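You operate a simulated robot arm through the tools that you are given. There is no shell and no other tool. Be economical: measure what you need, move in short steps, check, and stop when the job is done.

You are at the controls of a simulated two-armed robot. One attempt, no reset.

JOB
On the top of the fitting bench, fold the cloth rag in half and then in half again.

It is judged by the outcome, as a careful person would: the job done as asked, and still so three seconds after it is handed in. It fails if anything else is knocked over, pushed out of place, dropped, spilled or broken. Flat cloth is picked up by pressing the open fingertips on it (5 to 10 N) and closing them slowly along it; thin cloth reads only 2 to 8 mm in the jaws.

ROBOT AND FRAMES
Two 7-joint arms with two-finger parallel grippers on one trunk, on a base that drives. Base frame: it is fixed to the floor where the robot stands at the start and does not move with it; the origin is under the middle of the robot, x ahead of it, y to its left, z up. Lengths are in m, angles in rad, forces in N, time in s.
The left shoulder is at the start at [0.068, 0.163, 1.173], the right one opposite. Places, roughly: top of the fitting bench [0.4, -0.7, 0.9]. Payload 3.43 kg a hand.
The TCP of each hand is the grasp point between the finger pads, 0.034 m short of the fingertips. In the tool frame z runs along the fingers and y along their closing line. Largest opening 0.128 m; finger width 0.024, thickness 0.012; the body of the gripper, 0.048 by 0.13 m, starts 0.096 m behind the TCP.
Orientation is told as [roll, pitch, yaw] about the base's x, y, z axes, in that order, counted from this pose: with the fingers straight down and closing along the base's y, the tool's x points along the base's -x, its y along +y and its z along -z.

CONTROLS
- The arms move only by the tool jog_arm. It takes "left_rows", "right_rows" or both (then of equal length, played together; a hand with none holds still); each is text: rows parted by semicolons, each of 7 numbers parted by spaces: the shift along the base's x, y, z in units of 50 mm (1.0 is 50 mm), then the turn, a rotation vector about the base's x, y, z in units of 8 degrees (1.0 is 8 degrees), then the finger opening in m, from 0 to 0.128. In form: x y z rx ry rz jaw; .... A call has 1 to 12 rows; each row shifts and turns the commanded pose from where the row before left it. A call with a number of a shift or a turn outside -1 to 1 is refused whole. Rows are played at 5 a second. More than 0.05 m and 0.15 rad between two rows, or a gripper value outside its range, and nothing of the call is played. A pose out of reach is approached as far as the arm can. The call stops where the force on the tool passes 40 N (or 10 N more than at its start, if that is more) or the arm is blocked; 0.2 s more then pass. The fingers move at their own pace (about 0.153 m/s each) and stop on an object; they squeeze with about 45 N. The grip force told is the motor's: it shows also when the fingers shut on nothing. Time passes only in rows, and 0.2 s behind the last, so rows that do not move let the fingers close. The reply holds the time, the measured pose of the TCP, the force on the tool along the base axes, the opening and the grip force, in the units named above and with some noise.
- Cameras (640 x 400 px; columns grow to the right, rows downward): "scene" is now at [0.1311, 0.0233, 1.3958]; the picture's right is [0.30, -0.95, 0.00], its down [-0.59, -0.19, -0.78] and it looks along [0.75, 0.23, -0.62] (base axes); focal length 234 px, centre (320, 200). "left" rides on the left gripper at [0.076, 0.011, -0.16] in its tool frame; the picture's right is [-0.15, 0.99, 0.00], its down [-0.88, -0.13, -0.46] and it looks along [-0.45, -0.07, 0.89] (tool axes); focal length 234 px, centre (320, 200). "right" rides on the right gripper at [0.076, -0.011, -0.16] in its tool frame; the picture's right is [0.15, 0.99, 0.00], its down [-0.88, 0.13, -0.46] and it looks along [-0.45, 0.07, 0.89] (tool axes); focal length 234 px, centre (320, 200). There is no depth. A picture from a camera that has moved, and an enlarged one, comes with that camera's place and axes in the base frame and with its lens.
- get_image(camera): a new picture of that camera. The clock stands still meanwhile.
- move_column(by): slides the trunk up (or, below 0, down) by that many m; the arms and the scene camera ride with it, the base frame stays. It gives what a move gives, with no picture.
- drive_base(legs): drives the robot by 1 to 6 legs, each [ahead, left, turn to the left] in m, m and rad, along the robot's own axes; the way and the turn of a leg run together, so that a leg with both is an arc; at most 1.5 m and 3.142 rad a leg. The arms and the cameras ride along, it lands a little off, and it stops where it bumps. It gives what a move gives.
- pan_tilt(pan, tilt): turns the head with the scene camera to pan (to the left, within 1.501 rad either way) and tilt (down, from -0.506 to 1.204), counted from straight ahead of the robot. It gives what a move gives.
- zoom(camera, box): a new picture of the part [left, top, right, bottom] of that camera's present view, enlarged. The clock stands still meanwhile.
- sign_off(): hands the job in; it is judged then, once.

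Go step by step. Nothing tells you exact positions but the pictures and the camera data: compare them with the known pose of the tool, close in by small moves and look again before you grip or let go. The budget is 120 turns and 92 pictures, counting those below and the enlarged ones. Unless the task says otherwise, let go and move clear before handing in, and close with one line.

The tools are called after ">>>" as a command line: name --argument value ..., lists and objects as JSON in quotes. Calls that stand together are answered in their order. jog_arm: Moves the arms, as the interface text tells. Its arguments: {"type":"object","properties":{"left_rows":{"type":"string"},"right_rows":{"type":"string"}},"required":[]} The other tools are called the same way: move_column (by) slides the trunk up or down; drive_base (legs) drives the base; pan_tilt (pan, tilt) turns the head that bears the scene camera; get_image (camera) takes a picture; zoom (camera, box) takes an enlarged picture of a part of a camera's view; sign_off () hands the job in.

At the start:

```text
time_s: 0.0
left_eef_pos: [0.6088, 0.3224, 1.1263]
left_ee_rot: [-0.003, -0.005, 0.01]
left_contact_force: [-0.2, 1.1, 0.2]
left_width: 0.128
left_gripper_force: 0.2
right_eef_pos: [0.6613, -0.3121, 1.0821]
right_ee_rot: [-0.001, -0.004, 0.009]
right_contact_force: [0.0, -0.6, -0.2]
right_width: 0.128
right_gripper_force: 0.2
trunk travel left (down, up): [-0.625, 0.315]
robot x, y, heading: [0.0037, -0.0002, 0.008]
head pan, tilt: [0.295, 0.675]
```

scene: 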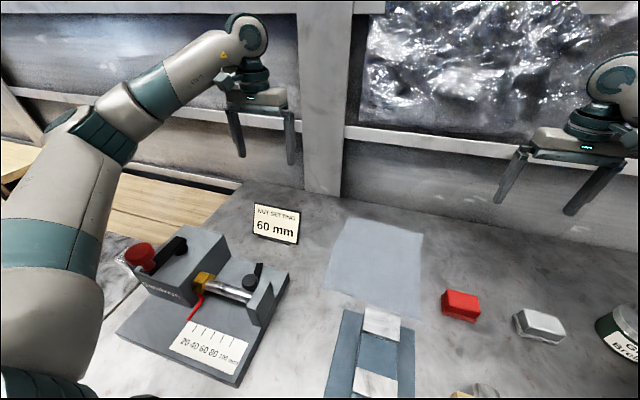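
right: 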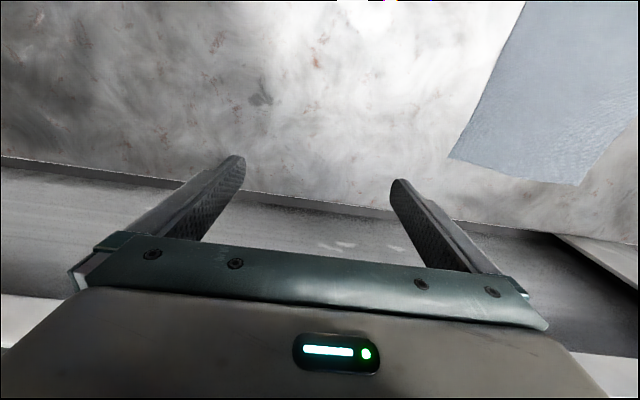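
left: 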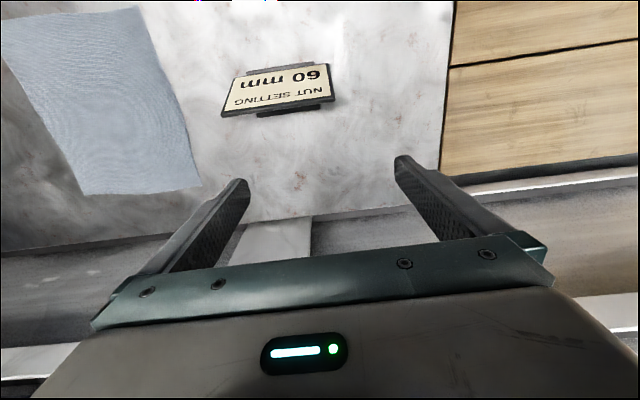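

I see a pale blue cloth on the bench at about (0.56, 0.0, 0.85), with fixtures around it. First I look around to see which surface is the fitting bench and whether this is the only rag.

>>> pan_tilt --pan -0.9 --tilt 0.7

>>> get_image --camera "scene"

>>> pan_tilt --pan 0.0 --tilt 0.95

>>> get_image --camera "scene"

```text
time_s: 1.4
left_eef_pos: [0.6079, 0.3234, 1.1273]
left_ee_rot: [-0.001, -0.006, 0.011]
left_contact_force: [-0.4, -0.9, -0.2]
left_width: 0.1281
left_gripper_force: 0.1
right_eef_pos: [0.663, -0.3119, 1.0821]
right_ee_rot: [-0.001, -0.005, 0.009]
right_contact_force: [0.1, -0.2, -1.1]
right_width: 0.1282
right_gripper_force: 0.1
trunk travel left (down, up): [-0.625, 0.315]
robot x, y, heading: [0.0049, -0.0049, 0.01]
head pan, tilt: [-0.901, 0.7]
```

```text
88 pictures are left
camera scene: at [0.102, -0.0684, 1.3937], right [-0.78, -0.63, 0.0], down [-0.4, 0.5, -0.77], along [0.49, -0.59, -0.64], focal length 234 px, centre (320, 200)
```

scene: 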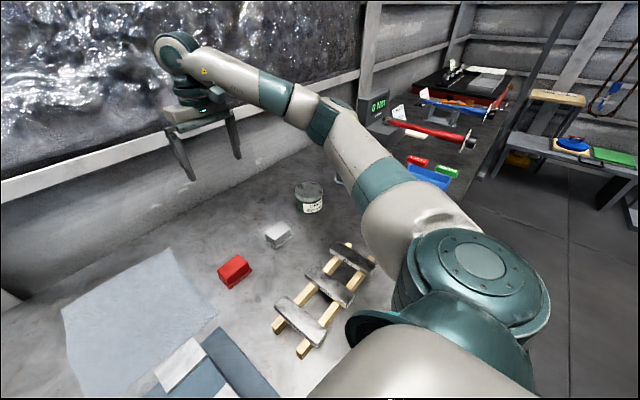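

```text
time_s: 2.6
left_eef_pos: [0.6081, 0.3233, 1.1274]
left_ee_rot: [0.0, -0.005, 0.011]
left_contact_force: [-0.1, 0.3, 0.4]
left_width: 0.128
left_gripper_force: 0.1
right_eef_pos: [0.6624, -0.3118, 1.0831]
right_ee_rot: [-0.002, -0.004, 0.011]
right_contact_force: [0.1, -0.3, -1.2]
right_width: 0.1281
right_gripper_force: 0.0
trunk travel left (down, up): [-0.625, 0.315]
robot x, y, heading: [0.0036, -0.0016, 0.009]
head pan, tilt: [0.0, 0.949]
```

```text
87 pictures are left
camera scene: at [0.1213, -0.0018, 1.3739], right [0.01, -1.0, 0.0], down [-0.81, -0.01, -0.59], along [0.59, 0.0, -0.81], focal length 234 px, centre (320, 200)
```

scene: 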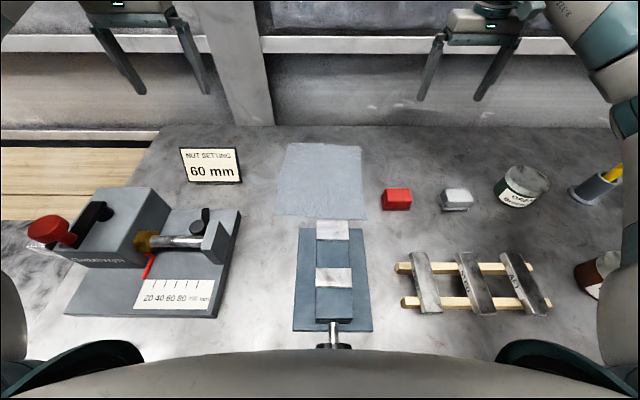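

The cloth lies on the bench directly ahead, about x 0.44–0.73, y −0.13–0.11, with a vise at its near edge. I zoom in to measure corners.

>>> zoom --camera "scene" --box '[240, 120, 420, 232]'

>>> zoom --camera "scene" --box '[260, 200, 420, 300]'

```text
3.56 times, centred on (330, 176) of scene
camera zoom: at [0.1213, -0.0018, 1.3739], right [0.01, -1.0, 0.0], down [-0.81, -0.01, -0.59], along [0.59, 0.0, -0.81], focal length 830 px, centre (284, 285)
```

zoom: 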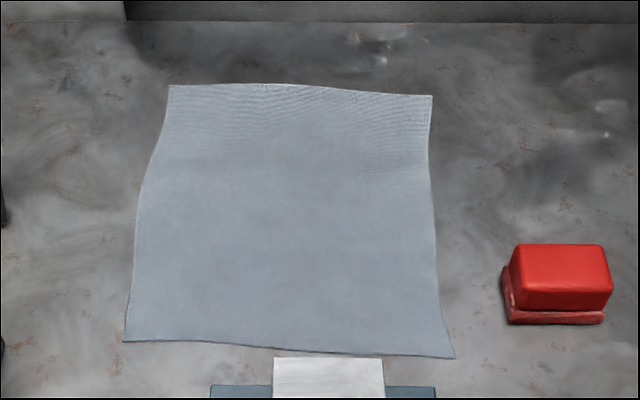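

```text
4.00 times, centred on (340, 250) of scene
camera zoom: at [0.1213, -0.0018, 1.3739], right [0.01, -1.0, 0.0], down [-0.81, -0.01, -0.59], along [0.59, 0.0, -0.81], focal length 934 px, centre (240, 0)
```

zoom: 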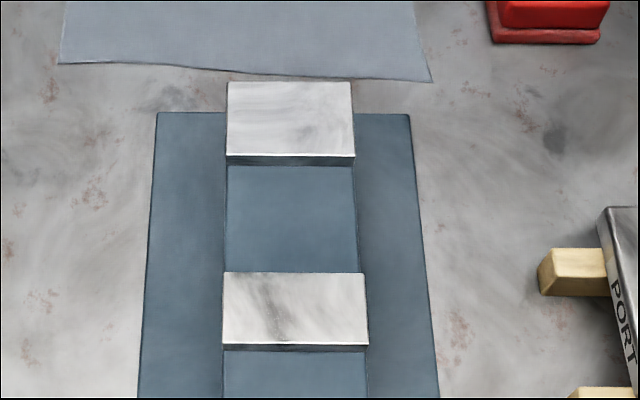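

The rag is about 0.25 (y) × 0.29 m (x); corners at (.737,.107), (.723,−.14), (.450,.118), (.438,−.127). I plan to grip the two near corners with both hands and carry them to the far edge; first I bring the hands above those corners.

>>> jog_arm --left_rows "-0.49 -0.78 -0.42 0 0 0 0.06;-0.49 -0.78 -0.42 0 0 0 0.05;-0.49 -0.78 -0.42 0 0 0 0.04;-0.49 -0.78 -0.42 0 0 0 0.04;-0.49 -0.78 -0.42 0 0 0 0.04;-0.49 -0.78 -0.42 0 0 0 0.04;0 0 0 0 0 0 0.04" --right_rows "-0.7 0.716 -0.277 0 0 0 0.06;-0.7 0.716 -0.277 0 0 0 0.05;-0.7 0.716 -0.277 0 0 0 0.04;-0.7 0.716 -0.277 0 0 0 0.04;-0.7 0.716 -0.277 0 0 0 0.04;-0.7 0.716 -0.277 0 0 0 0.04;0 0 0 0 0 0 0.04"

>>> get_image --camera "scene"

>>> get_image --camera "left"

>>> get_image --camera "right"

```text
refused: row 1 steps farther than a row can; nothing moved
```

```text
84 pictures are left
camera scene: at [0.1213, -0.0018, 1.3739], right [0.01, -1.0, 0.0], down [-0.81, -0.01, -0.59], along [0.59, 0.0, -0.81], focal length 234 px, centre (320, 200)
```

scene: 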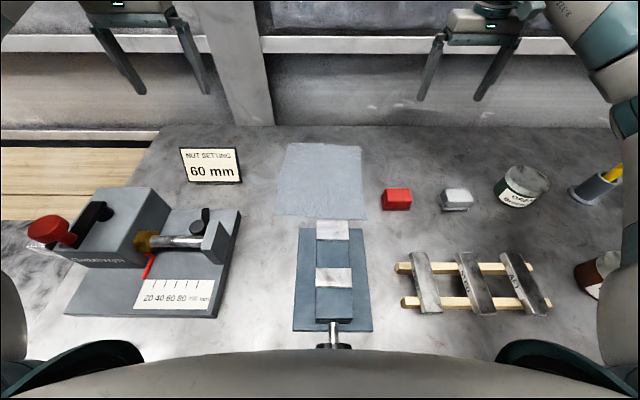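

```text
83 pictures are left
camera left: at [0.5321, 0.3336, 1.2872], right [0.14, 0.99, 0.0], down [0.88, -0.12, 0.46], along [0.46, -0.06, -0.89], focal length 234 px, centre (320, 200)
```

left: 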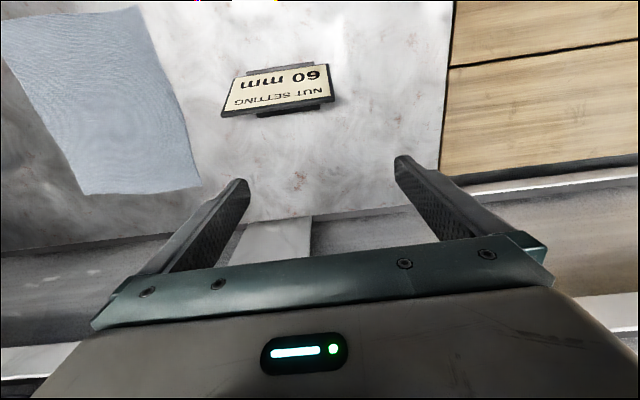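

```text
82 pictures are left
camera right: at [0.5857, -0.3228, 1.2416], right [-0.16, 0.99, 0.0], down [0.88, 0.14, 0.46], along [0.45, 0.07, -0.89], focal length 234 px, centre (320, 200)
```

right: 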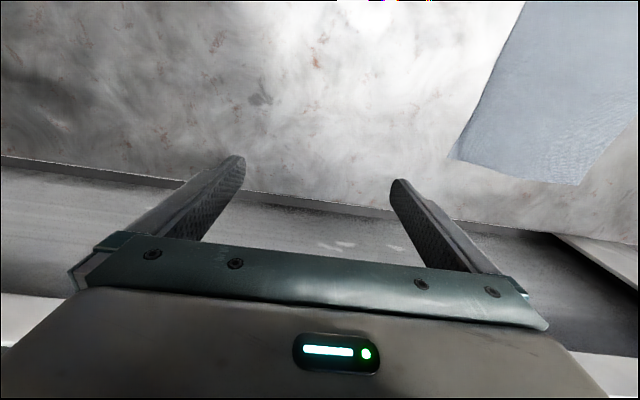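

The rows were too long; I replay the same move in eight smaller steps.

>>> jog_arm --left_rows "-0.365 -0.585 -0.315 0 0 0 0.06;-0.365 -0.585 -0.315 0 0 0 0.05;-0.365 -0.585 -0.315 0 0 0 0.04;-0.365 -0.585 -0.315 0 0 0 0.04;-0.365 -0.585 -0.315 0 0 0 0.04;-0.365 -0.585 -0.315 0 0 0 0.04;-0.365 -0.585 -0.315 0 0 0 0.04;-0.365 -0.585 -0.315 0 0 0 0.04;0 0 0 0 0 0 0.04" --right_rows "-0.525 0.537 -0.208 0 0 0 0.06;-0.525 0.537 -0.208 0 0 0 0.05;-0.525 0.537 -0.208 0 0 0 0.04;-0.525 0.537 -0.208 0 0 0 0.04;-0.525 0.537 -0.208 0 0 0 0.04;-0.525 0.537 -0.208 0 0 0 0.04;-0.525 0.537 -0.208 0 0 0 0.04;-0.525 0.537 -0.208 0 0 0 0.04;0 0 0 0 0 0 0.04"

```text
time_s: 4.6
left_eef_pos: [0.4643, 0.0888, 0.9999]
left_ee_rot: [-0.001, -0.005, 0.013]
left_contact_force: [0.7, -0.6, -0.5]
left_width: 0.04
left_gripper_force: 0.1
right_eef_pos: [0.4535, -0.0977, 0.9984]
right_ee_rot: [-0.001, -0.006, 0.009]
right_contact_force: [0.3, 0.8, 0.2]
right_width: 0.0398
right_gripper_force: 0.0
trunk travel left (down, up): [-0.625, 0.315]
robot x, y, heading: [0.0041, -0.0058, 0.011]
head pan, tilt: [0.0, 0.949]
```

>>> get_image --camera "scene"

>>> get_image --camera "left"

>>> get_image --camera "right"

```text
81 pictures are left
camera scene: at [0.1212, -0.0017, 1.3739], right [0.01, -1.0, 0.0], down [-0.81, -0.01, -0.59], along [0.59, 0.0, -0.81], focal length 234 px, centre (320, 200)
```

scene: 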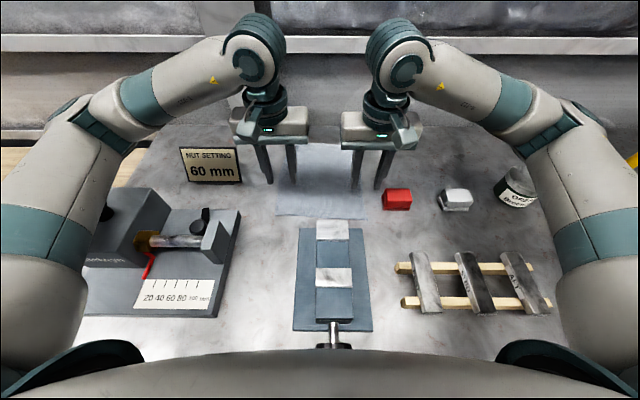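

```text
80 pictures are left
camera left: at [0.3878, 0.0993, 1.1599], right [0.14, 0.99, 0.0], down [0.88, -0.12, 0.46], along [0.46, -0.06, -0.89], focal length 234 px, centre (320, 200)
```

left: 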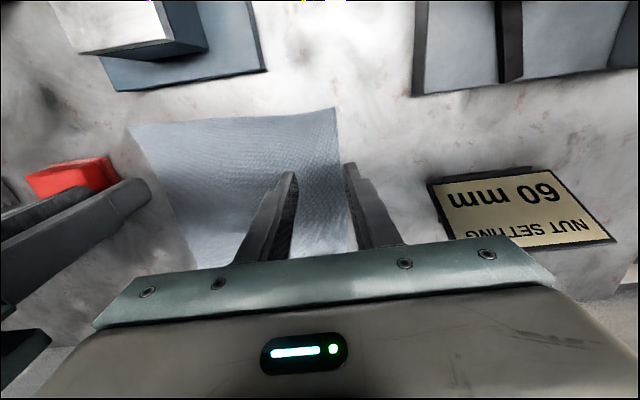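

```text
79 pictures are left
camera right: at [0.3757, -0.1083, 1.1573], right [-0.16, 0.99, 0.0], down [0.88, 0.14, 0.46], along [0.45, 0.07, -0.89], focal length 234 px, centre (320, 200)
```

right: 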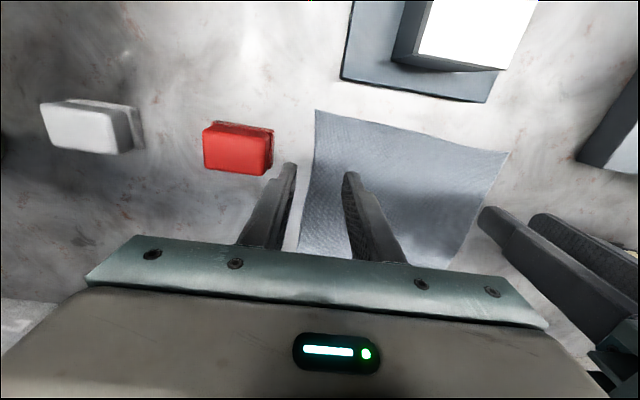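

Triangulating the wrist and scene views puts the bench top at about z = 0.90, so near corners are about (.418, .105) and (.406, −.112), far edge x ≈ .67. I shift the hands onto the corners and descend partway.

>>> jog_arm --left_rows "-0.34 -0.12 0 0 0 0 0.04;-0.34 -0.12 0 0 0 0 0.04;0 0 -0.5 0 0 0 0.04;0 0 -0.5 0 0 0 0.04;0 0 0 0 0 0 0.04" --right_rows "-0.35 0.15 0 0 0 0 0.04;-0.35 0.15 0 0 0 0 0.04;0 0 -0.5 0 0 0 0.04;0 0 -0.5 0 0 0 0.04;0 0 0 0 0 0 0.04"

>>> get_image --camera "left"

>>> get_image --camera "right"

```text
time_s: 5.8
left_eef_pos: [0.4302, 0.0759, 0.9486]
left_ee_rot: [0.0, -0.002, 0.01]
left_contact_force: [-0.5, 0.4, -0.5]
left_width: 0.0397
left_gripper_force: 0.0
right_eef_pos: [0.417, -0.0839, 0.9477]
right_ee_rot: [0.0, -0.004, 0.008]
right_contact_force: [0.0, 0.9, 0.6]
right_width: 0.0401
right_gripper_force: 0.1
trunk travel left (down, up): [-0.625, 0.315]
robot x, y, heading: [0.0036, -0.0015, 0.012]
head pan, tilt: [0.0, 0.949]
```

```text
78 pictures are left
camera left: at [0.3541, 0.0872, 1.11], right [0.14, 0.99, 0.0], down [0.88, -0.12, 0.46], along [0.46, -0.06, -0.89], focal length 234 px, centre (320, 200)
```

left: 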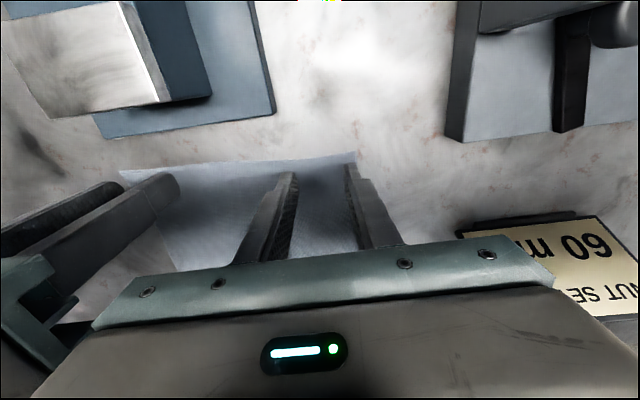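

```text
77 pictures are left
camera right: at [0.3409, -0.0937, 1.1065], right [-0.15, 0.99, 0.0], down [0.88, 0.14, 0.46], along [0.45, 0.07, -0.89], focal length 234 px, centre (320, 200)
```

right: 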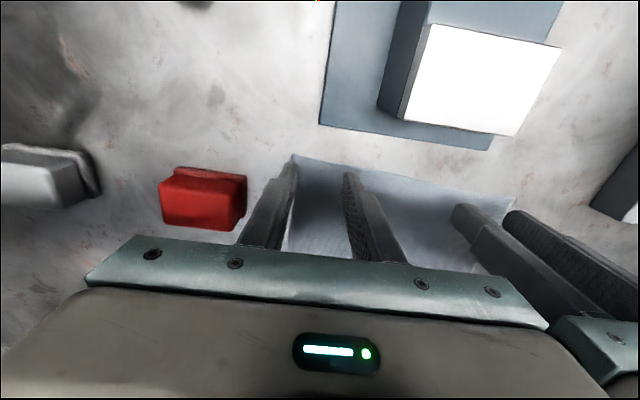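

Both hands are over their corners with tips about 15 mm above the bench. I descend gently to feel contact.

>>> jog_arm --left_rows "0 0 -0.1 0 0 0 0.04;0 0 -0.08 0 0 0 0.04;0 0 -0.06 0 0 0 0.04;0 0 0 0 0 0 0.04" --right_rows "0 0.1 -0.1 0 0 0 0.04;0 0 -0.08 0 0 0 0.04;0 0 -0.04 0 0 0 0.04;0 0 0 0 0 0 0.04"

```text
time_s: 6.8
left_eef_pos: [0.4286, 0.0771, 0.9378]
left_ee_rot: [-0.003, -0.005, 0.014]
left_contact_force: [0.5, 0.7, 0.1]
left_width: 0.0401
left_gripper_force: 0.0
right_eef_pos: [0.4187, -0.0752, 0.9367]
right_ee_rot: [-0.001, -0.006, 0.013]
right_contact_force: [0.9, 0.4, 0.3]
right_width: 0.0401
right_gripper_force: 0.1
trunk travel left (down, up): [-0.625, 0.315]
robot x, y, heading: [0.0051, -0.004, 0.012]
head pan, tilt: [0.0, 0.949]
```

>>> jog_arm --left_rows "0 0 -0.06 0 0 0 0.04;0 0 -0.03 0 0 0 0.04;0 0 0 0 0 0 0.04" --right_rows "0 -0.04 -0.06 0 0 0 0.04;0 0 -0.03 0 0 0 0.04;0 0 0 0 0 0 0.04"

```text
time_s: 7.4
left_eef_pos: [0.4305, 0.0692, 0.9369]
left_ee_rot: [0.001, -0.011, 0.004]
left_contact_force: [0.1, 0.1, 0.1]
left_width: 0.0401
left_gripper_force: 0.1
right_eef_pos: [0.4186, -0.0844, 0.9349]
right_ee_rot: [0.01, -0.014, 0.003]
right_contact_force: [0.4, 0.4, 0.6]
right_width: 0.0398
right_gripper_force: 0.0
trunk travel left (down, up): [-0.625, 0.315]
robot x, y, heading: [0.0071, -0.0001, 0.004]
head pan, tilt: [0.0, 0.949]
stopped in row 2 (right hand): the force on the tool passed its limit (the readings are from after the stop); the commanded pose is now the measured one
```

A brief contact spike stopped the move and things shifted a few mm. I check the picture before continuing.

>>> get_image --camera "left"

>>> get_image --camera "right"

```text
76 pictures are left
camera left: at [0.3537, 0.0804, 1.096], right [0.14, 0.99, 0.0], down [0.88, -0.13, 0.47], along [0.46, -0.06, -0.88], focal length 234 px, centre (320, 200)
```

left: 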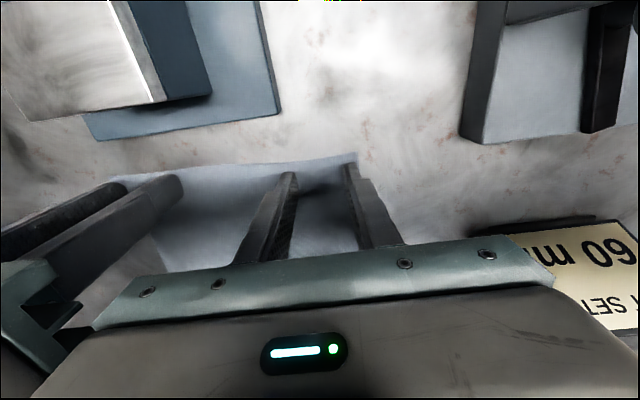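

```text
75 pictures are left
camera right: at [0.3403, -0.097, 1.0938], right [-0.15, 0.99, 0.01], down [0.87, 0.13, 0.47], along [0.46, 0.08, -0.88], focal length 234 px, centre (320, 200)
```

right: 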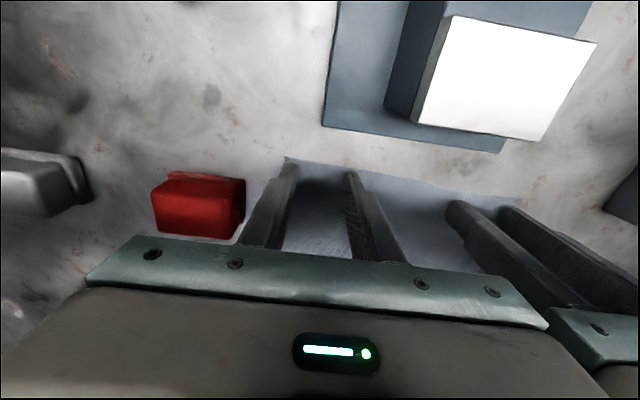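

Geometry is still good (tips just at the bench). I press in 1 mm steps.

>>> jog_arm --left_rows "0 0 -0.02 0 0 0 0.04;0 0 -0.02 0 0 0 0.04;0 0 0 0 0 0 0.04" --right_rows "0 0 -0.01 0 0 0 0.04;0 0 0 0 0 0 0.04;0 0 0 0 0 0 0.04"

```text
time_s: 8.2
left_eef_pos: [0.4317, 0.0708, 0.9357]
left_ee_rot: [0.001, -0.013, 0.003]
left_contact_force: [-3.1, 3.8, 33.3]
left_width: 0.039
left_gripper_force: 0.1
right_eef_pos: [0.4186, -0.0847, 0.9354]
right_ee_rot: [0.01, -0.014, 0.003]
right_contact_force: [0.2, 1.5, 5.4]
right_width: 0.0395
right_gripper_force: 0.1
trunk travel left (down, up): [-0.625, 0.315]
robot x, y, heading: [0.0081, -0.0045, 0.001]
head pan, tilt: [0.0, 0.949]
```

Left presses 33 N, right 5 N. I relax the left to about 8 N, then close both slowly.

>>> jog_arm --left_rows "0 0 -0.0 0 0 0 0.04;0 0 0.03 0 0 0 0.04;0 0 0 0 0 0 0.04" --right_rows "0 0 -0.005 0 0 0 0.04;0 0 0 0 0 0 0.04;0 0 0 0 0 0 0.04"

```text
time_s: 9.0
left_eef_pos: [0.431, 0.0689, 0.9342]
left_ee_rot: [0.001, -0.01, 0.002]
left_contact_force: [3.1, 1.7, 21.9]
left_width: 0.0391
left_gripper_force: 0.1
right_eef_pos: [0.4189, -0.0858, 0.9361]
right_ee_rot: [0.008, -0.014, -0.001]
right_contact_force: [0.5, 2.4, 11.8]
right_width: 0.0389
right_gripper_force: 0.0
trunk travel left (down, up): [-0.625, 0.315]
robot x, y, heading: [0.0061, 0.0002, -0.002]
head pan, tilt: [0.0, 0.949]
```

>>> jog_arm --left_rows "0 0 0.016 0 0 0 0.04;0 0 0 0 0 0 0.04" --right_rows "0 0 0.003 0 0 0 0.04;0 0 0 0 0 0 0.04"

```text
time_s: 9.6
left_eef_pos: [0.4297, 0.0689, 0.9353]
left_ee_rot: [0.005, -0.01, 0.0]
left_contact_force: [0.4, -0.2, -0.1]
left_width: 0.0398
left_gripper_force: 0.1
right_eef_pos: [0.4186, -0.0868, 0.9359]
right_ee_rot: [0.009, -0.014, 0.0]
right_contact_force: [0.5, 1.8, 11.4]
right_width: 0.0391
right_gripper_force: 0.1
trunk travel left (down, up): [-0.625, 0.315]
robot x, y, heading: [0.0094, -0.0024, -0.0]
head pan, tilt: [0.0, 0.949]
```

>>> jog_arm --left_rows "0 0 -0.008 0 0 0 0.04;0 0 0 0 0 0 0.036;0 0 0 0 0 0 0.030;0 0 0 0 0 0 0.024;0 0 0 0 0 0 0.018;0 0 0 0 0 0 0.012;0 0 0 0 0 0 0.006;0 0 0 0 0 0 0;0 0 0 0 0 0 0;0 0 0 0 0 0 0" --right_rows "0 0 0 0 0 0 0.04;0 0 0 0 0 0 0.036;0 0 0 0 0 0 0.030;0 0 0 0 0 0 0.024;0 0 0 0 0 0 0.018;0 0 0 0 0 0 0.012;0 0 0 0 0 0 0.006;0 0 0 0 0 0 0;0 0 0 0 0 0 0;0 0 0 0 0 0 0"

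>>> get_image --camera "left"

>>> get_image --camera "right"

```text
time_s: 11.8
left_eef_pos: [0.4307, 0.0683, 0.9357]
left_ee_rot: [0.003, -0.011, 0.002]
left_contact_force: [0.0, -0.1, 0.7]
left_width: 0.0002
left_gripper_force: 32.9
right_eef_pos: [0.419, -0.0857, 0.9345]
right_ee_rot: [0.007, -0.013, 0.001]
right_contact_force: [0.4, -0.4, 9.1]
right_width: 0.0023
right_gripper_force: 36.5
trunk travel left (down, up): [-0.625, 0.315]
robot x, y, heading: [0.0037, -0.0008, 0.001]
head pan, tilt: [0.0, 0.949]
```

```text
74 pictures are left
camera left: at [0.354, 0.0794, 1.0957], right [0.15, 0.99, 0.0], down [0.88, -0.13, 0.46], along [0.46, -0.06, -0.89], focal length 234 px, centre (320, 200)
```

left: 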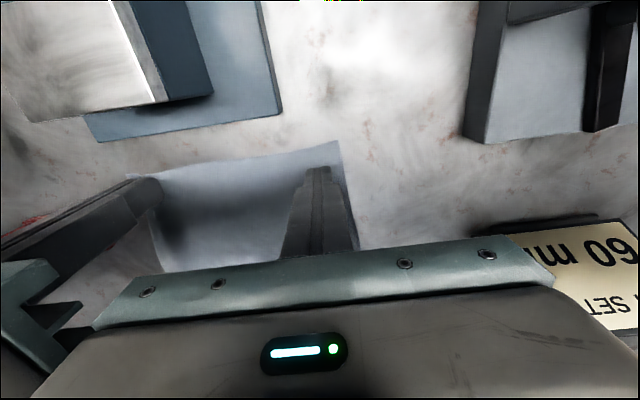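

```text
73 pictures are left
camera right: at [0.3398, -0.0981, 1.0931], right [-0.15, 0.99, 0.01], down [0.87, 0.13, 0.47], along [0.46, 0.07, -0.88], focal length 234 px, centre (320, 200)
```

right: 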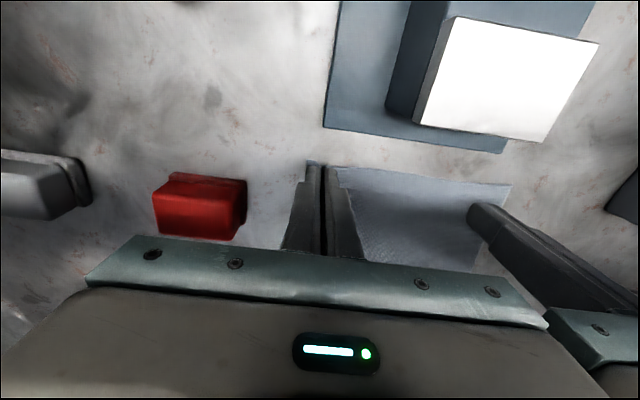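

The right corner is pinched (2.3 mm); the left slipped off. I reopen the left, shift to the corner's new place and press again harder.

>>> jog_arm --left_rows "0 0 0.1 0 0 0 0.0;-0.26 -0.12 0 0 0 0 0.034;0 0 0 0 0 0 0.034;0 0 -0.1 0 0 0 0.034;0 0 -0.008 0 0 0 0.034;0 0 0 0 0 0 0.034"

>>> get_image --camera "left"

```text
time_s: 13.2
left_eef_pos: [0.4188, 0.0633, 0.9359]
left_ee_rot: [0.001, -0.01, -0.002]
left_contact_force: [0.4, 0.3, 0.4]
left_width: 0.034
left_gripper_force: 0.1
right_eef_pos: [0.4167, -0.086, 0.9359]
right_ee_rot: [0.009, -0.015, 0.0]
right_contact_force: [0.3, 0.6, 6.3]
right_width: 0.0017
right_gripper_force: 36.5
trunk travel left (down, up): [-0.625, 0.315]
robot x, y, heading: [0.008, -0.0046, -0.005]
head pan, tilt: [0.0, 0.949]
```

```text
72 pictures are left
camera left: at [0.3411, 0.0735, 1.0952], right [0.15, 0.99, 0.0], down [0.88, -0.13, 0.46], along [0.46, -0.06, -0.89], focal length 234 px, centre (320, 200)
```

left: 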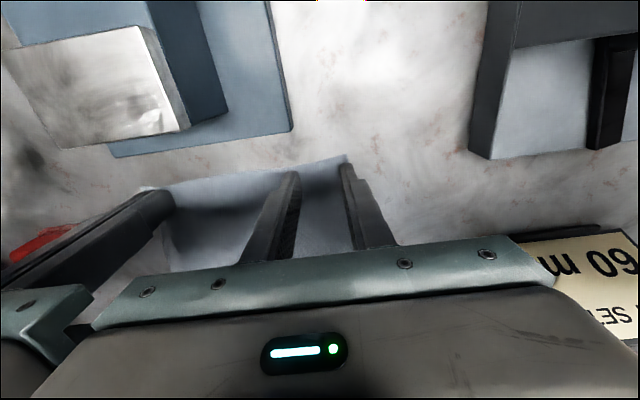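

>>> jog_arm --left_rows "0 -0.06 0 0 0 0 0.034;0 0 -0.012 0 0 0 0.034;0 0 0 0 0 0 0.034;0 0 0 0 0 0 0.034"

```text
time_s: 14.2
left_eef_pos: [0.418, 0.0602, 0.9356]
left_ee_rot: [0.001, -0.012, 0.0]
left_contact_force: [0.4, 0.6, 8.1]
left_width: 0.0338
left_gripper_force: 0.0
right_eef_pos: [0.4186, -0.0859, 0.9348]
right_ee_rot: [0.008, -0.013, 0.001]
right_contact_force: [0.5, 0.5, 4.0]
right_width: 0.0014
right_gripper_force: 36.7
trunk travel left (down, up): [-0.625, 0.315]
robot x, y, heading: [0.0066, -0.0022, 0.002]
head pan, tilt: [0.0, 0.949]
```

>>> jog_arm --left_rows "0 0 -0.003 0 0 0 0.03;0 0 0 0 0 0 0.026;0 0 0 0 0 0 0.022;0 0 -0.002 0 0 0 0.018;0 0 0 0 0 0 0.014;0 0 -0.002 0 0 0 0.01;0 0 0 0 0 0 0.006;0 0 0 0 0 0 0.002;0 0 0 0 0 0 0;0 0 0 0 0 0 0;0 0 0 0 0 0 0"

>>> get_image --camera "left"

```text
time_s: 16.6
left_eef_pos: [0.4173, 0.0601, 0.9349]
left_ee_rot: [0.002, -0.013, 0.001]
left_contact_force: [0.1, -5.8, 32.5]
left_width: 0.0019
left_gripper_force: 36.5
right_eef_pos: [0.4184, -0.086, 0.936]
right_ee_rot: [0.009, -0.012, -0.001]
right_contact_force: [-0.9, 4.3, 1.2]
right_width: 0.0018
right_gripper_force: 36.3
trunk travel left (down, up): [-0.625, 0.315]
robot x, y, heading: [0.0058, -0.0044, -0.002]
head pan, tilt: [0.0, 0.949]
```

```text
71 pictures are left
camera left: at [0.3403, 0.0705, 1.0947], right [0.15, 0.99, 0.0], down [0.88, -0.13, 0.47], along [0.46, -0.07, -0.88], focal length 234 px, centre (320, 200)
```

left: 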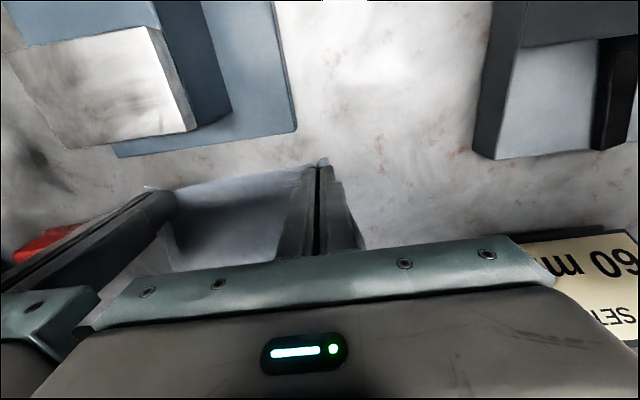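

Both corners are now pinched (≈1.9 mm each). I lift and swing halfway over the fold line, tilting slightly so the edge leads.

>>> jog_arm --left_rows "0.05 0 0.3 0 0 0 0;0.1 0 0.4 0 0 0 0;0.3 0 0.4 0 0 0 0;0.4 0 0.4 0 0 0 0;0.5 0 0.3 0 0.5 0 0;0.5 0 0.1 0 0.5 0 0;0 0 0 0 0 0 0" --right_rows "0.05 0 0.3 0 0 0 0;0.1 0 0.4 0 0 0 0;0.3 0 0.4 0 0 0 0;0.4 0 0.4 0 0 0 0;0.5 0 0.3 0 0.5 0 0;0.5 0 0.1 0 0.5 0 0;0 0 0 0 0 0 0"

>>> get_image --camera "scene"

>>> get_image --camera "left"

```text
time_s: 18.2
left_eef_pos: [0.5087, 0.0585, 1.0316]
left_ee_rot: [0.005, 0.128, 0.0]
left_contact_force: [-0.6, 0.5, 0.8]
left_width: 0.0016
left_gripper_force: 36.5
right_eef_pos: [0.5113, -0.0878, 1.0311]
right_ee_rot: [0.01, 0.125, 0.0]
right_contact_force: [-0.3, 0.4, -0.3]
right_width: 0.002
right_gripper_force: 35.7
trunk travel left (down, up): [-0.625, 0.315]
robot x, y, heading: [0.0058, -0.0043, 0.0]
head pan, tilt: [0.0, 0.949]
```

```text
70 pictures are left
camera scene: at [0.1192, -0.009, 1.3735], right [0.0, -1.0, 0.0], down [-0.81, 0.0, -0.59], along [0.59, 0.0, -0.81], focal length 234 px, centre (320, 200)
```

scene: 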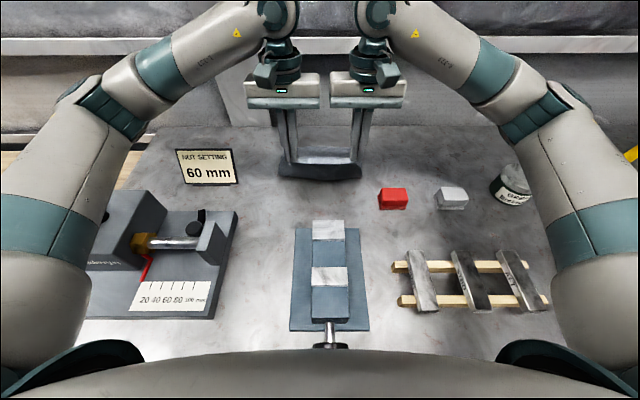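

```text
69 pictures are left
camera left: at [0.4552, 0.0693, 1.1999], right [0.14, 0.99, -0.01], down [0.93, -0.13, 0.34], along [0.33, -0.06, -0.94], focal length 234 px, centre (320, 200)
```

left: 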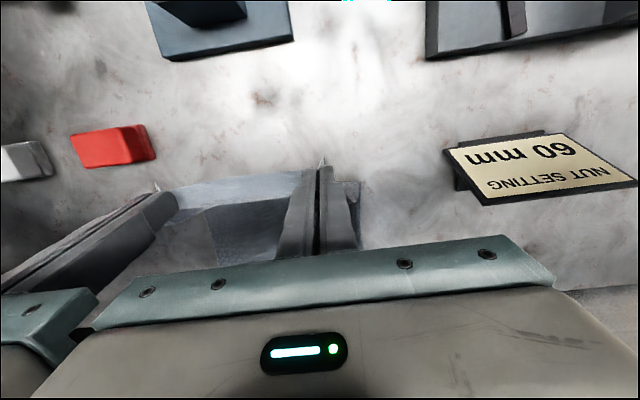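

>>> zoom --camera "scene" --box '[240, 90, 400, 190]'

```text
4.00 times, centred on (320, 140) of scene
camera zoom: at [0.1192, -0.009, 1.3735], right [0.0, -1.0, 0.0], down [-0.81, 0.0, -0.59], along [0.59, 0.0, -0.81], focal length 934 px, centre (320, 440)
```

zoom: 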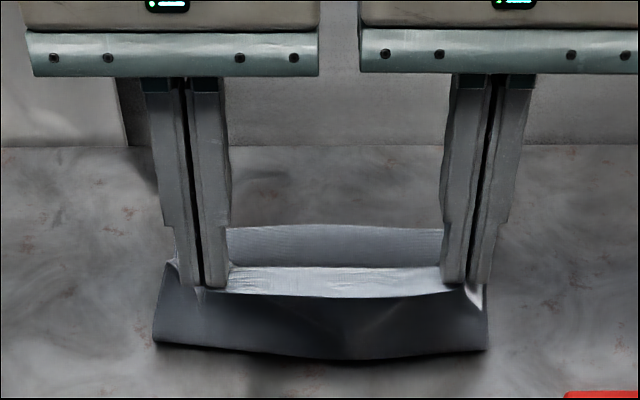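

The fold line is at x ≈ 0.535, far edge at ≈ 0.665: nicely symmetrical. I carry the edge down toward the far edge.

>>> jog_arm --left_rows "0.44 0 0.2 0 0.5 0 0;0.6 0 -0.02 0 0.5 0 0;0.66 0 -0.24 0 0.5 0 0;0.56 0 -0.4 0 0.5 0 0;0.46 0 -0.52 0 0.5 0 0;0.36 0 -0.56 0 0.5 0 0;0 0 0 0 0 0 0" --right_rows "0.42 0 0.2 0 0.5 0 0;0.6 0 -0.02 0 0.5 0 0;0.66 0 -0.24 0 0.5 0 0;0.56 0 -0.4 0 0.5 0 0;0.46 0 -0.52 0 0.5 0 0;0.3 0 -0.56 0 0.5 0 0;0 0 0 0 0 0 0"

>>> zoom --camera "scene" --box '[240, 90, 400, 190]'

>>> get_image --camera "left"

```text
time_s: 19.8
left_eef_pos: [0.6549, 0.0565, 0.9652]
left_ee_rot: [0.003, 0.528, -0.01]
left_contact_force: [-0.2, 0.4, -0.3]
left_width: 0.0018
left_gripper_force: 36.1
right_eef_pos: [0.6563, -0.0869, 0.9633]
right_ee_rot: [0.015, 0.528, 0.006]
right_contact_force: [0.3, -0.2, -0.1]
right_width: 0.0019
right_gripper_force: 36.1
trunk travel left (down, up): [-0.625, 0.315]
robot x, y, heading: [0.0085, -0.0073, -0.001]
head pan, tilt: [0.0, 0.949]
```

```text
4.00 times, centred on (320, 140) of scene
camera zoom: at [0.1079, -0.0074, 1.3732], right [0.0, -1.0, 0.0], down [-0.8, 0.0, -0.6], along [0.6, 0.0, -0.8], focal length 934 px, centre (320, 440)
```

zoom: 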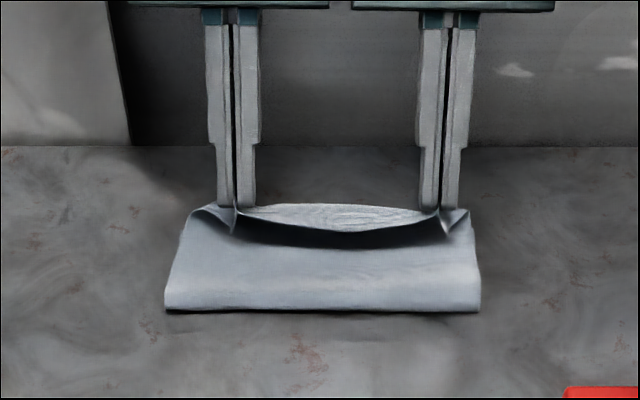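

```text
66 pictures are left
camera left: at [0.6715, 0.0667, 1.1428], right [0.14, 0.99, -0.07], down [0.99, -0.14, -0.05], along [-0.06, -0.06, -1.0], focal length 234 px, centre (320, 200)
```

left: 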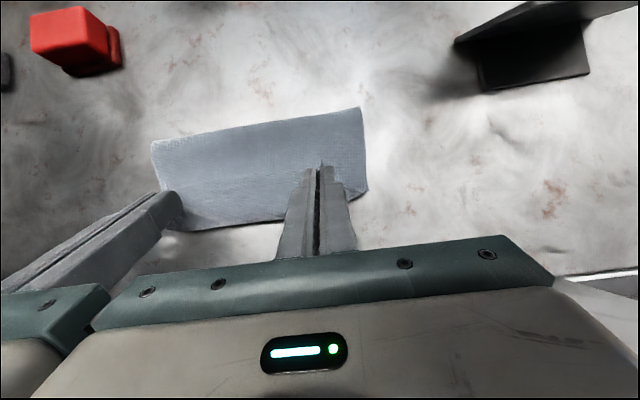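

The edge is over the far edge, with slack in the fold. I lower the hands nearly to the bench and look.

>>> jog_arm --left_rows "0.1 0 -0.2 0 0 0 0;0.1 0 -0.2 0 0 0 0;0 0 -0.1 0 0 0 0;0 0 0 0 0 0 0" --right_rows "0.1 0 -0.2 0 0 0 0;0.1 0 -0.2 0 0 0 0;0 0 -0.1 0 0 0 0;0 0 0 0 0 0 0"

>>> zoom --camera "scene" --box '[240, 90, 400, 190]'

>>> get_image --camera "left"

```text
time_s: 20.2
left_eef_pos: [0.6531, 0.0635, 0.9369]
left_ee_rot: [-0.006, 0.542, -0.011]
left_contact_force: [-5.1, 4.1, 57.3]
left_width: 0.0018
left_gripper_force: 36.6
right_eef_pos: [0.6515, -0.0783, 0.9369]
right_ee_rot: [0.014, 0.545, 0.018]
right_contact_force: [-2.1, -4.6, 55.1]
right_width: 0.0018
right_gripper_force: 36.1
trunk travel left (down, up): [-0.625, 0.315]
robot x, y, heading: [0.0, -0.0023, 0.006]
head pan, tilt: [0.0, 0.949]
stopped in row 2 (right hand): the force on the tool passed its limit (the readings are from after the stop); the commanded pose is now the measured one
```

```text
4.00 times, centred on (320, 140) of scene
camera zoom: at [0.103, -0.0027, 1.3457], right [0.01, -1.0, 0.0], down [-0.8, -0.01, -0.6], along [0.6, 0.01, -0.8], focal length 934 px, centre (320, 440)
```

zoom: 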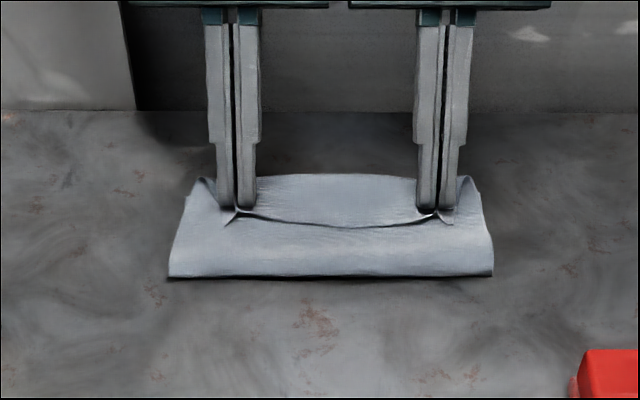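

```text
64 pictures are left
camera left: at [0.6707, 0.0752, 1.113], right [0.13, 0.99, -0.08], down [0.99, -0.14, -0.06], along [-0.07, -0.07, -0.99], focal length 234 px, centre (320, 200)
```

left: 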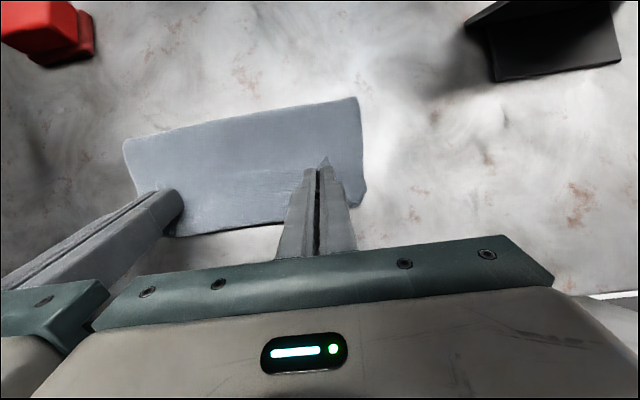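

Contact is firm; I raise a few mm to ease the force and look closely at how the edge lies.

>>> jog_arm --left_rows "0 0 0.08 0 0 0 0;0 0 0 0 0 0 0" --right_rows "0 0 0.08 0 0 0 0;0 0 0 0 0 0 0"

>>> zoom --camera "scene" --box '[276, 125, 372, 185]'

>>> zoom --camera "left" --box '[120, 80, 400, 255]'

```text
time_s: 20.8
left_eef_pos: [0.6529, 0.0641, 0.9369]
left_ee_rot: [-0.001, 0.545, -0.002]
left_contact_force: [-5.6, -2.9, 48.8]
left_width: 0.0016
left_gripper_force: 35.8
right_eef_pos: [0.6516, -0.0782, 0.9366]
right_ee_rot: [0.017, 0.542, 0.02]
right_contact_force: [2.8, 2.8, 36.7]
right_width: 0.0017
right_gripper_force: 36.4
trunk travel left (down, up): [-0.625, 0.315]
robot x, y, heading: [0.0014, 0.0002, 0.01]
head pan, tilt: [0.0, 0.949]
```

```text
6.67 times, centred on (324, 155) of scene
camera zoom: at [0.1029, -0.0047, 1.3472], right [0.01, -1.0, 0.0], down [-0.8, -0.01, -0.6], along [0.6, 0.01, -0.8], focal length 1557 px, centre (293, 500)
```

zoom: 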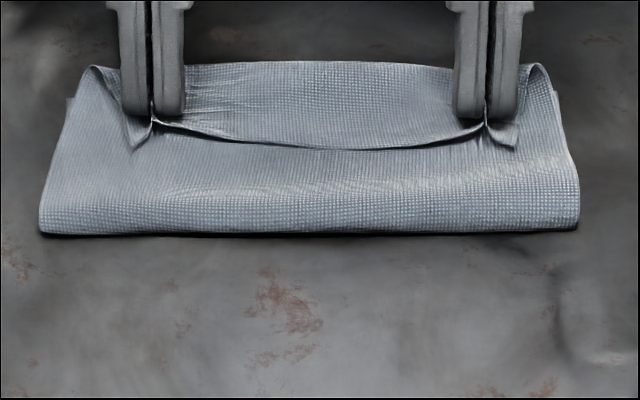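

```text
2.29 times, centred on (260, 168) of left
camera zoom: at [0.6707, 0.0746, 1.1131], right [0.13, 0.99, -0.08], down [0.99, -0.13, -0.07], along [-0.07, -0.07, -0.99], focal length 535 px, centre (457, 274)
```

zoom: 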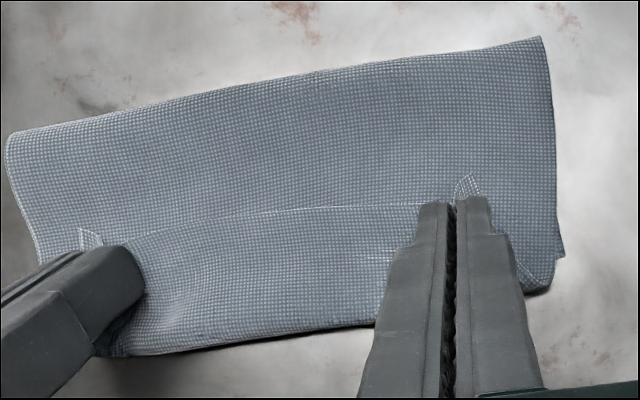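

The edge tail got doubled back on itself and the fold line was dragged to x ≈ .57, because I gripped 35 mm deep with the pads across the edge. I'll carry the edge back flat and regrip with the fingers closing across the edge (yaw 90°).

>>> jog_arm --left_rows "0 0 0.5 0 -0.5 0 0;-0.4 0 0.5 0 -0.5 0 0;-0.6 0 0.3 0 -0.5 0 0;-0.6 0 0.1 0 -0.5 0 0;-0.6 0 0 0 -0.5 0 0;-0.6 0 -0.1 0 -0.5 0 0;-0.5 0 -0.3 0 -0.5 0 0;-0.4 0 -0.4 0 -0.4 0 0;-0.4 0 -0.3 0 0 0 0;-0.4 0 -0.2 0 0 0 0;-0.3 0 0 0 0 0 0;0 0 0 0 0 0 0" --right_rows "0 0 0.5 0 -0.5 0 0;-0.4 0 0.5 0 -0.5 0 0;-0.6 0 0.3 0 -0.5 0 0;-0.6 0 0.1 0 -0.5 0 0;-0.6 0 0 0 -0.5 0 0;-0.6 0 -0.1 0 -0.5 0 0;-0.5 0 -0.3 0 -0.5 0 0;-0.4 -0.1 -0.4 0 -0.4 0 0;-0.4 0 -0.3 0 0 0 0;-0.4 0 -0.2 0 0 0 0;-0.4 0 0 0 0 0 0;0 0 0 0 0 0 0"

>>> get_image --camera "scene"

```text
time_s: 23.4
left_eef_pos: [0.4167, 0.0668, 0.936]
left_ee_rot: [-0.001, 0.005, 0.004]
left_contact_force: [-0.4, -1.4, 2.1]
left_width: 0.0016
left_gripper_force: 36.8
right_eef_pos: [0.4101, -0.0831, 0.9348]
right_ee_rot: [0.005, 0.006, 0.013]
right_contact_force: [1.2, 1.3, 8.9]
right_width: 0.0019
right_gripper_force: 36.7
trunk travel left (down, up): [-0.625, 0.315]
robot x, y, heading: [0.0013, -0.0012, 0.008]
head pan, tilt: [0.0, 0.949]
```

```text
61 pictures are left
camera scene: at [0.1084, -0.0045, 1.3474], right [0.01, -1.0, 0.0], down [-0.81, -0.01, -0.59], along [0.59, 0.01, -0.81], focal length 234 px, centre (320, 200)
```

scene: 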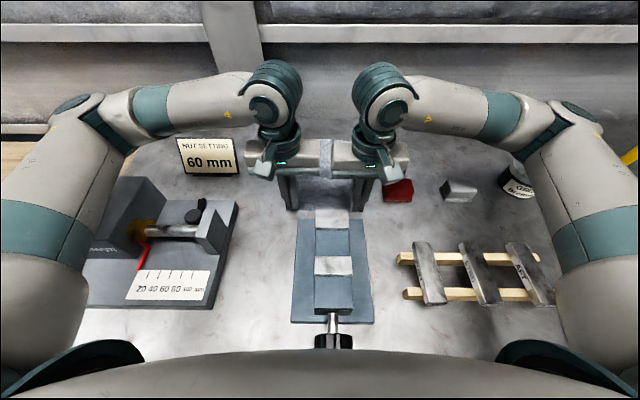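

Back flat. I open to spread the corners, raise, and yaw the hands by 90° (cameras outward).

>>> jog_arm --left_rows "0 0 0 0 0 0 0.01;0 0 0 0 0 0 0.03;0 0 0.1 0 0 0 0.04;0 0 0.5 0 0 0 0.04;0 0 0.8 0 0 0 0.03;0 0 0.8 0 0 -0.5 0.03;0 0.2 0 0 0 -0.8 0.03;0 0 0 0 0 -0.8 0.03;0 0 0 0 0 -0.8 0.03;0 0 0 0 0 -0.8 0.03;0 0 0 0 0 0 0.03" --right_rows "0 0 0 0 0 0 0.01;0 0 0 0 0 0 0.03;0 0 0.1 0 0 0 0.04;0 0 0.5 0 0 0 0.04;0 0 0.8 0 0 0 0.03;0 0 0.8 0 0 0.5 0.03;0 -0.2 0 0 0 0.8 0.03;0 0 0 0 0 0.8 0.03;0 0 0 0 0 0.8 0.03;0 0 0 0 0 0.8 0.03;0 0 0 0 0 0 0.03"

>>> get_image --camera "scene"

```text
time_s: 25.8
left_eef_pos: [0.4159, 0.0747, 1.0443]
left_ee_rot: [0.005, 0.007, -0.514]
left_contact_force: [0.3, -0.1, 0.6]
left_width: 0.0301
left_gripper_force: 0.1
right_eef_pos: [0.4082, -0.0941, 1.0453]
right_ee_rot: [-0.001, 0.007, 0.532]
right_contact_force: [-0.7, 0.3, -0.5]
right_width: 0.0298
right_gripper_force: 0.0
trunk travel left (down, up): [-0.625, 0.315]
robot x, y, heading: [0.0017, -0.0031, 0.014]
head pan, tilt: [0.0, 0.949]
```

```text
60 pictures are left
camera scene: at [0.1085, -0.0045, 1.347], right [0.01, -1.0, 0.0], down [-0.81, -0.01, -0.59], along [0.59, 0.01, -0.81], focal length 234 px, centre (320, 200)
```

scene: 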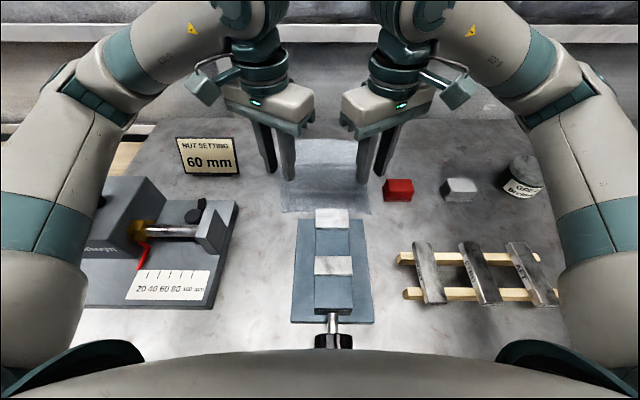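

>>> jog_arm --left_rows "0 0 0 0 0 -0.85 0.03;0 0 0 0 0 -0.85 0.03;0 0 0 0 0 -0.85 0.03;0 0 0 0 0 -0.85 0.03;0 0 0 0 0 -0.85 0.03;0 0 0 0 0 -0.85 0.03;0 0 0 0 0 -0.85 0.03;0 0 0 0 0 -0.85 0.03;0 0 0 0 0 -0.8 0.03;0 0 0 0 0 0 0.03" --right_rows "0 0 0 0 0 0.85 0.03;0 0 0 0 0 0.85 0.03;0 0 0 0 0 0.85 0.03;0 0 0 0 0 0.85 0.03;0 0 0 0 0 0.85 0.03;0 0 0 0 0 0.85 0.03;0 0 0 0 0 0.85 0.03;0 0 0 0 0 0.85 0.03;0 0 0 0 0 0.7 0.03;0 0 0 0 0 0 0.03"

>>> get_image --camera "scene"

>>> get_image --camera "left"

>>> get_image --camera "right"

```text
time_s: 28.0
left_eef_pos: [0.4164, 0.0759, 1.0447]
left_ee_rot: [0.011, 0.019, -1.577]
left_contact_force: [-0.2, 0.5, 0.7]
left_width: 0.0299
left_gripper_force: 0.0
right_eef_pos: [0.4075, -0.0937, 1.0451]
right_ee_rot: [-0.009, 0.016, 1.58]
right_contact_force: [-0.5, -0.1, -0.2]
right_width: 0.03
right_gripper_force: 0.0
trunk travel left (down, up): [-0.625, 0.315]
robot x, y, heading: [0.0003, 0.0011, 0.007]
head pan, tilt: [0.0, 0.949]
```

```text
59 pictures are left
camera scene: at [0.1084, -0.0044, 1.3472], right [0.01, -1.0, 0.0], down [-0.81, -0.01, -0.59], along [0.59, 0.01, -0.81], focal length 234 px, centre (320, 200)
```

scene: 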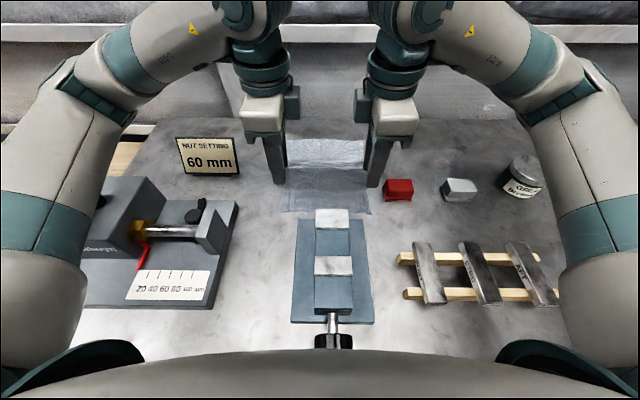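

```text
58 pictures are left
camera left: at [0.4257, 0.1485, 1.2067], right [0.99, -0.15, 0.01], down [-0.14, -0.89, 0.44], along [-0.06, -0.43, -0.9], focal length 234 px, centre (320, 200)
```

left: 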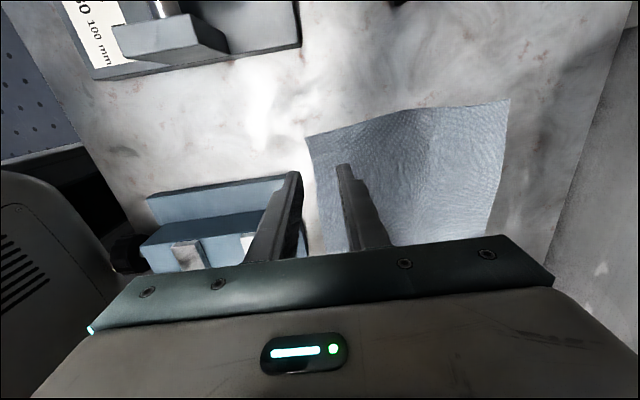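

```text
57 pictures are left
camera right: at [0.4178, -0.1659, 1.2057], right [-0.99, -0.16, -0.01], down [-0.14, 0.89, 0.44], along [-0.06, 0.43, -0.9], focal length 234 px, centre (320, 200)
```

right: 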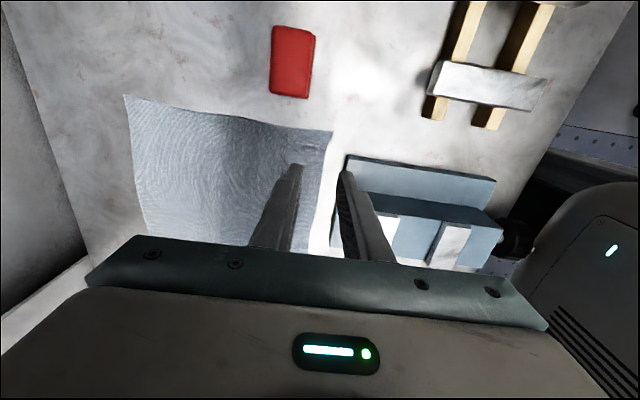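

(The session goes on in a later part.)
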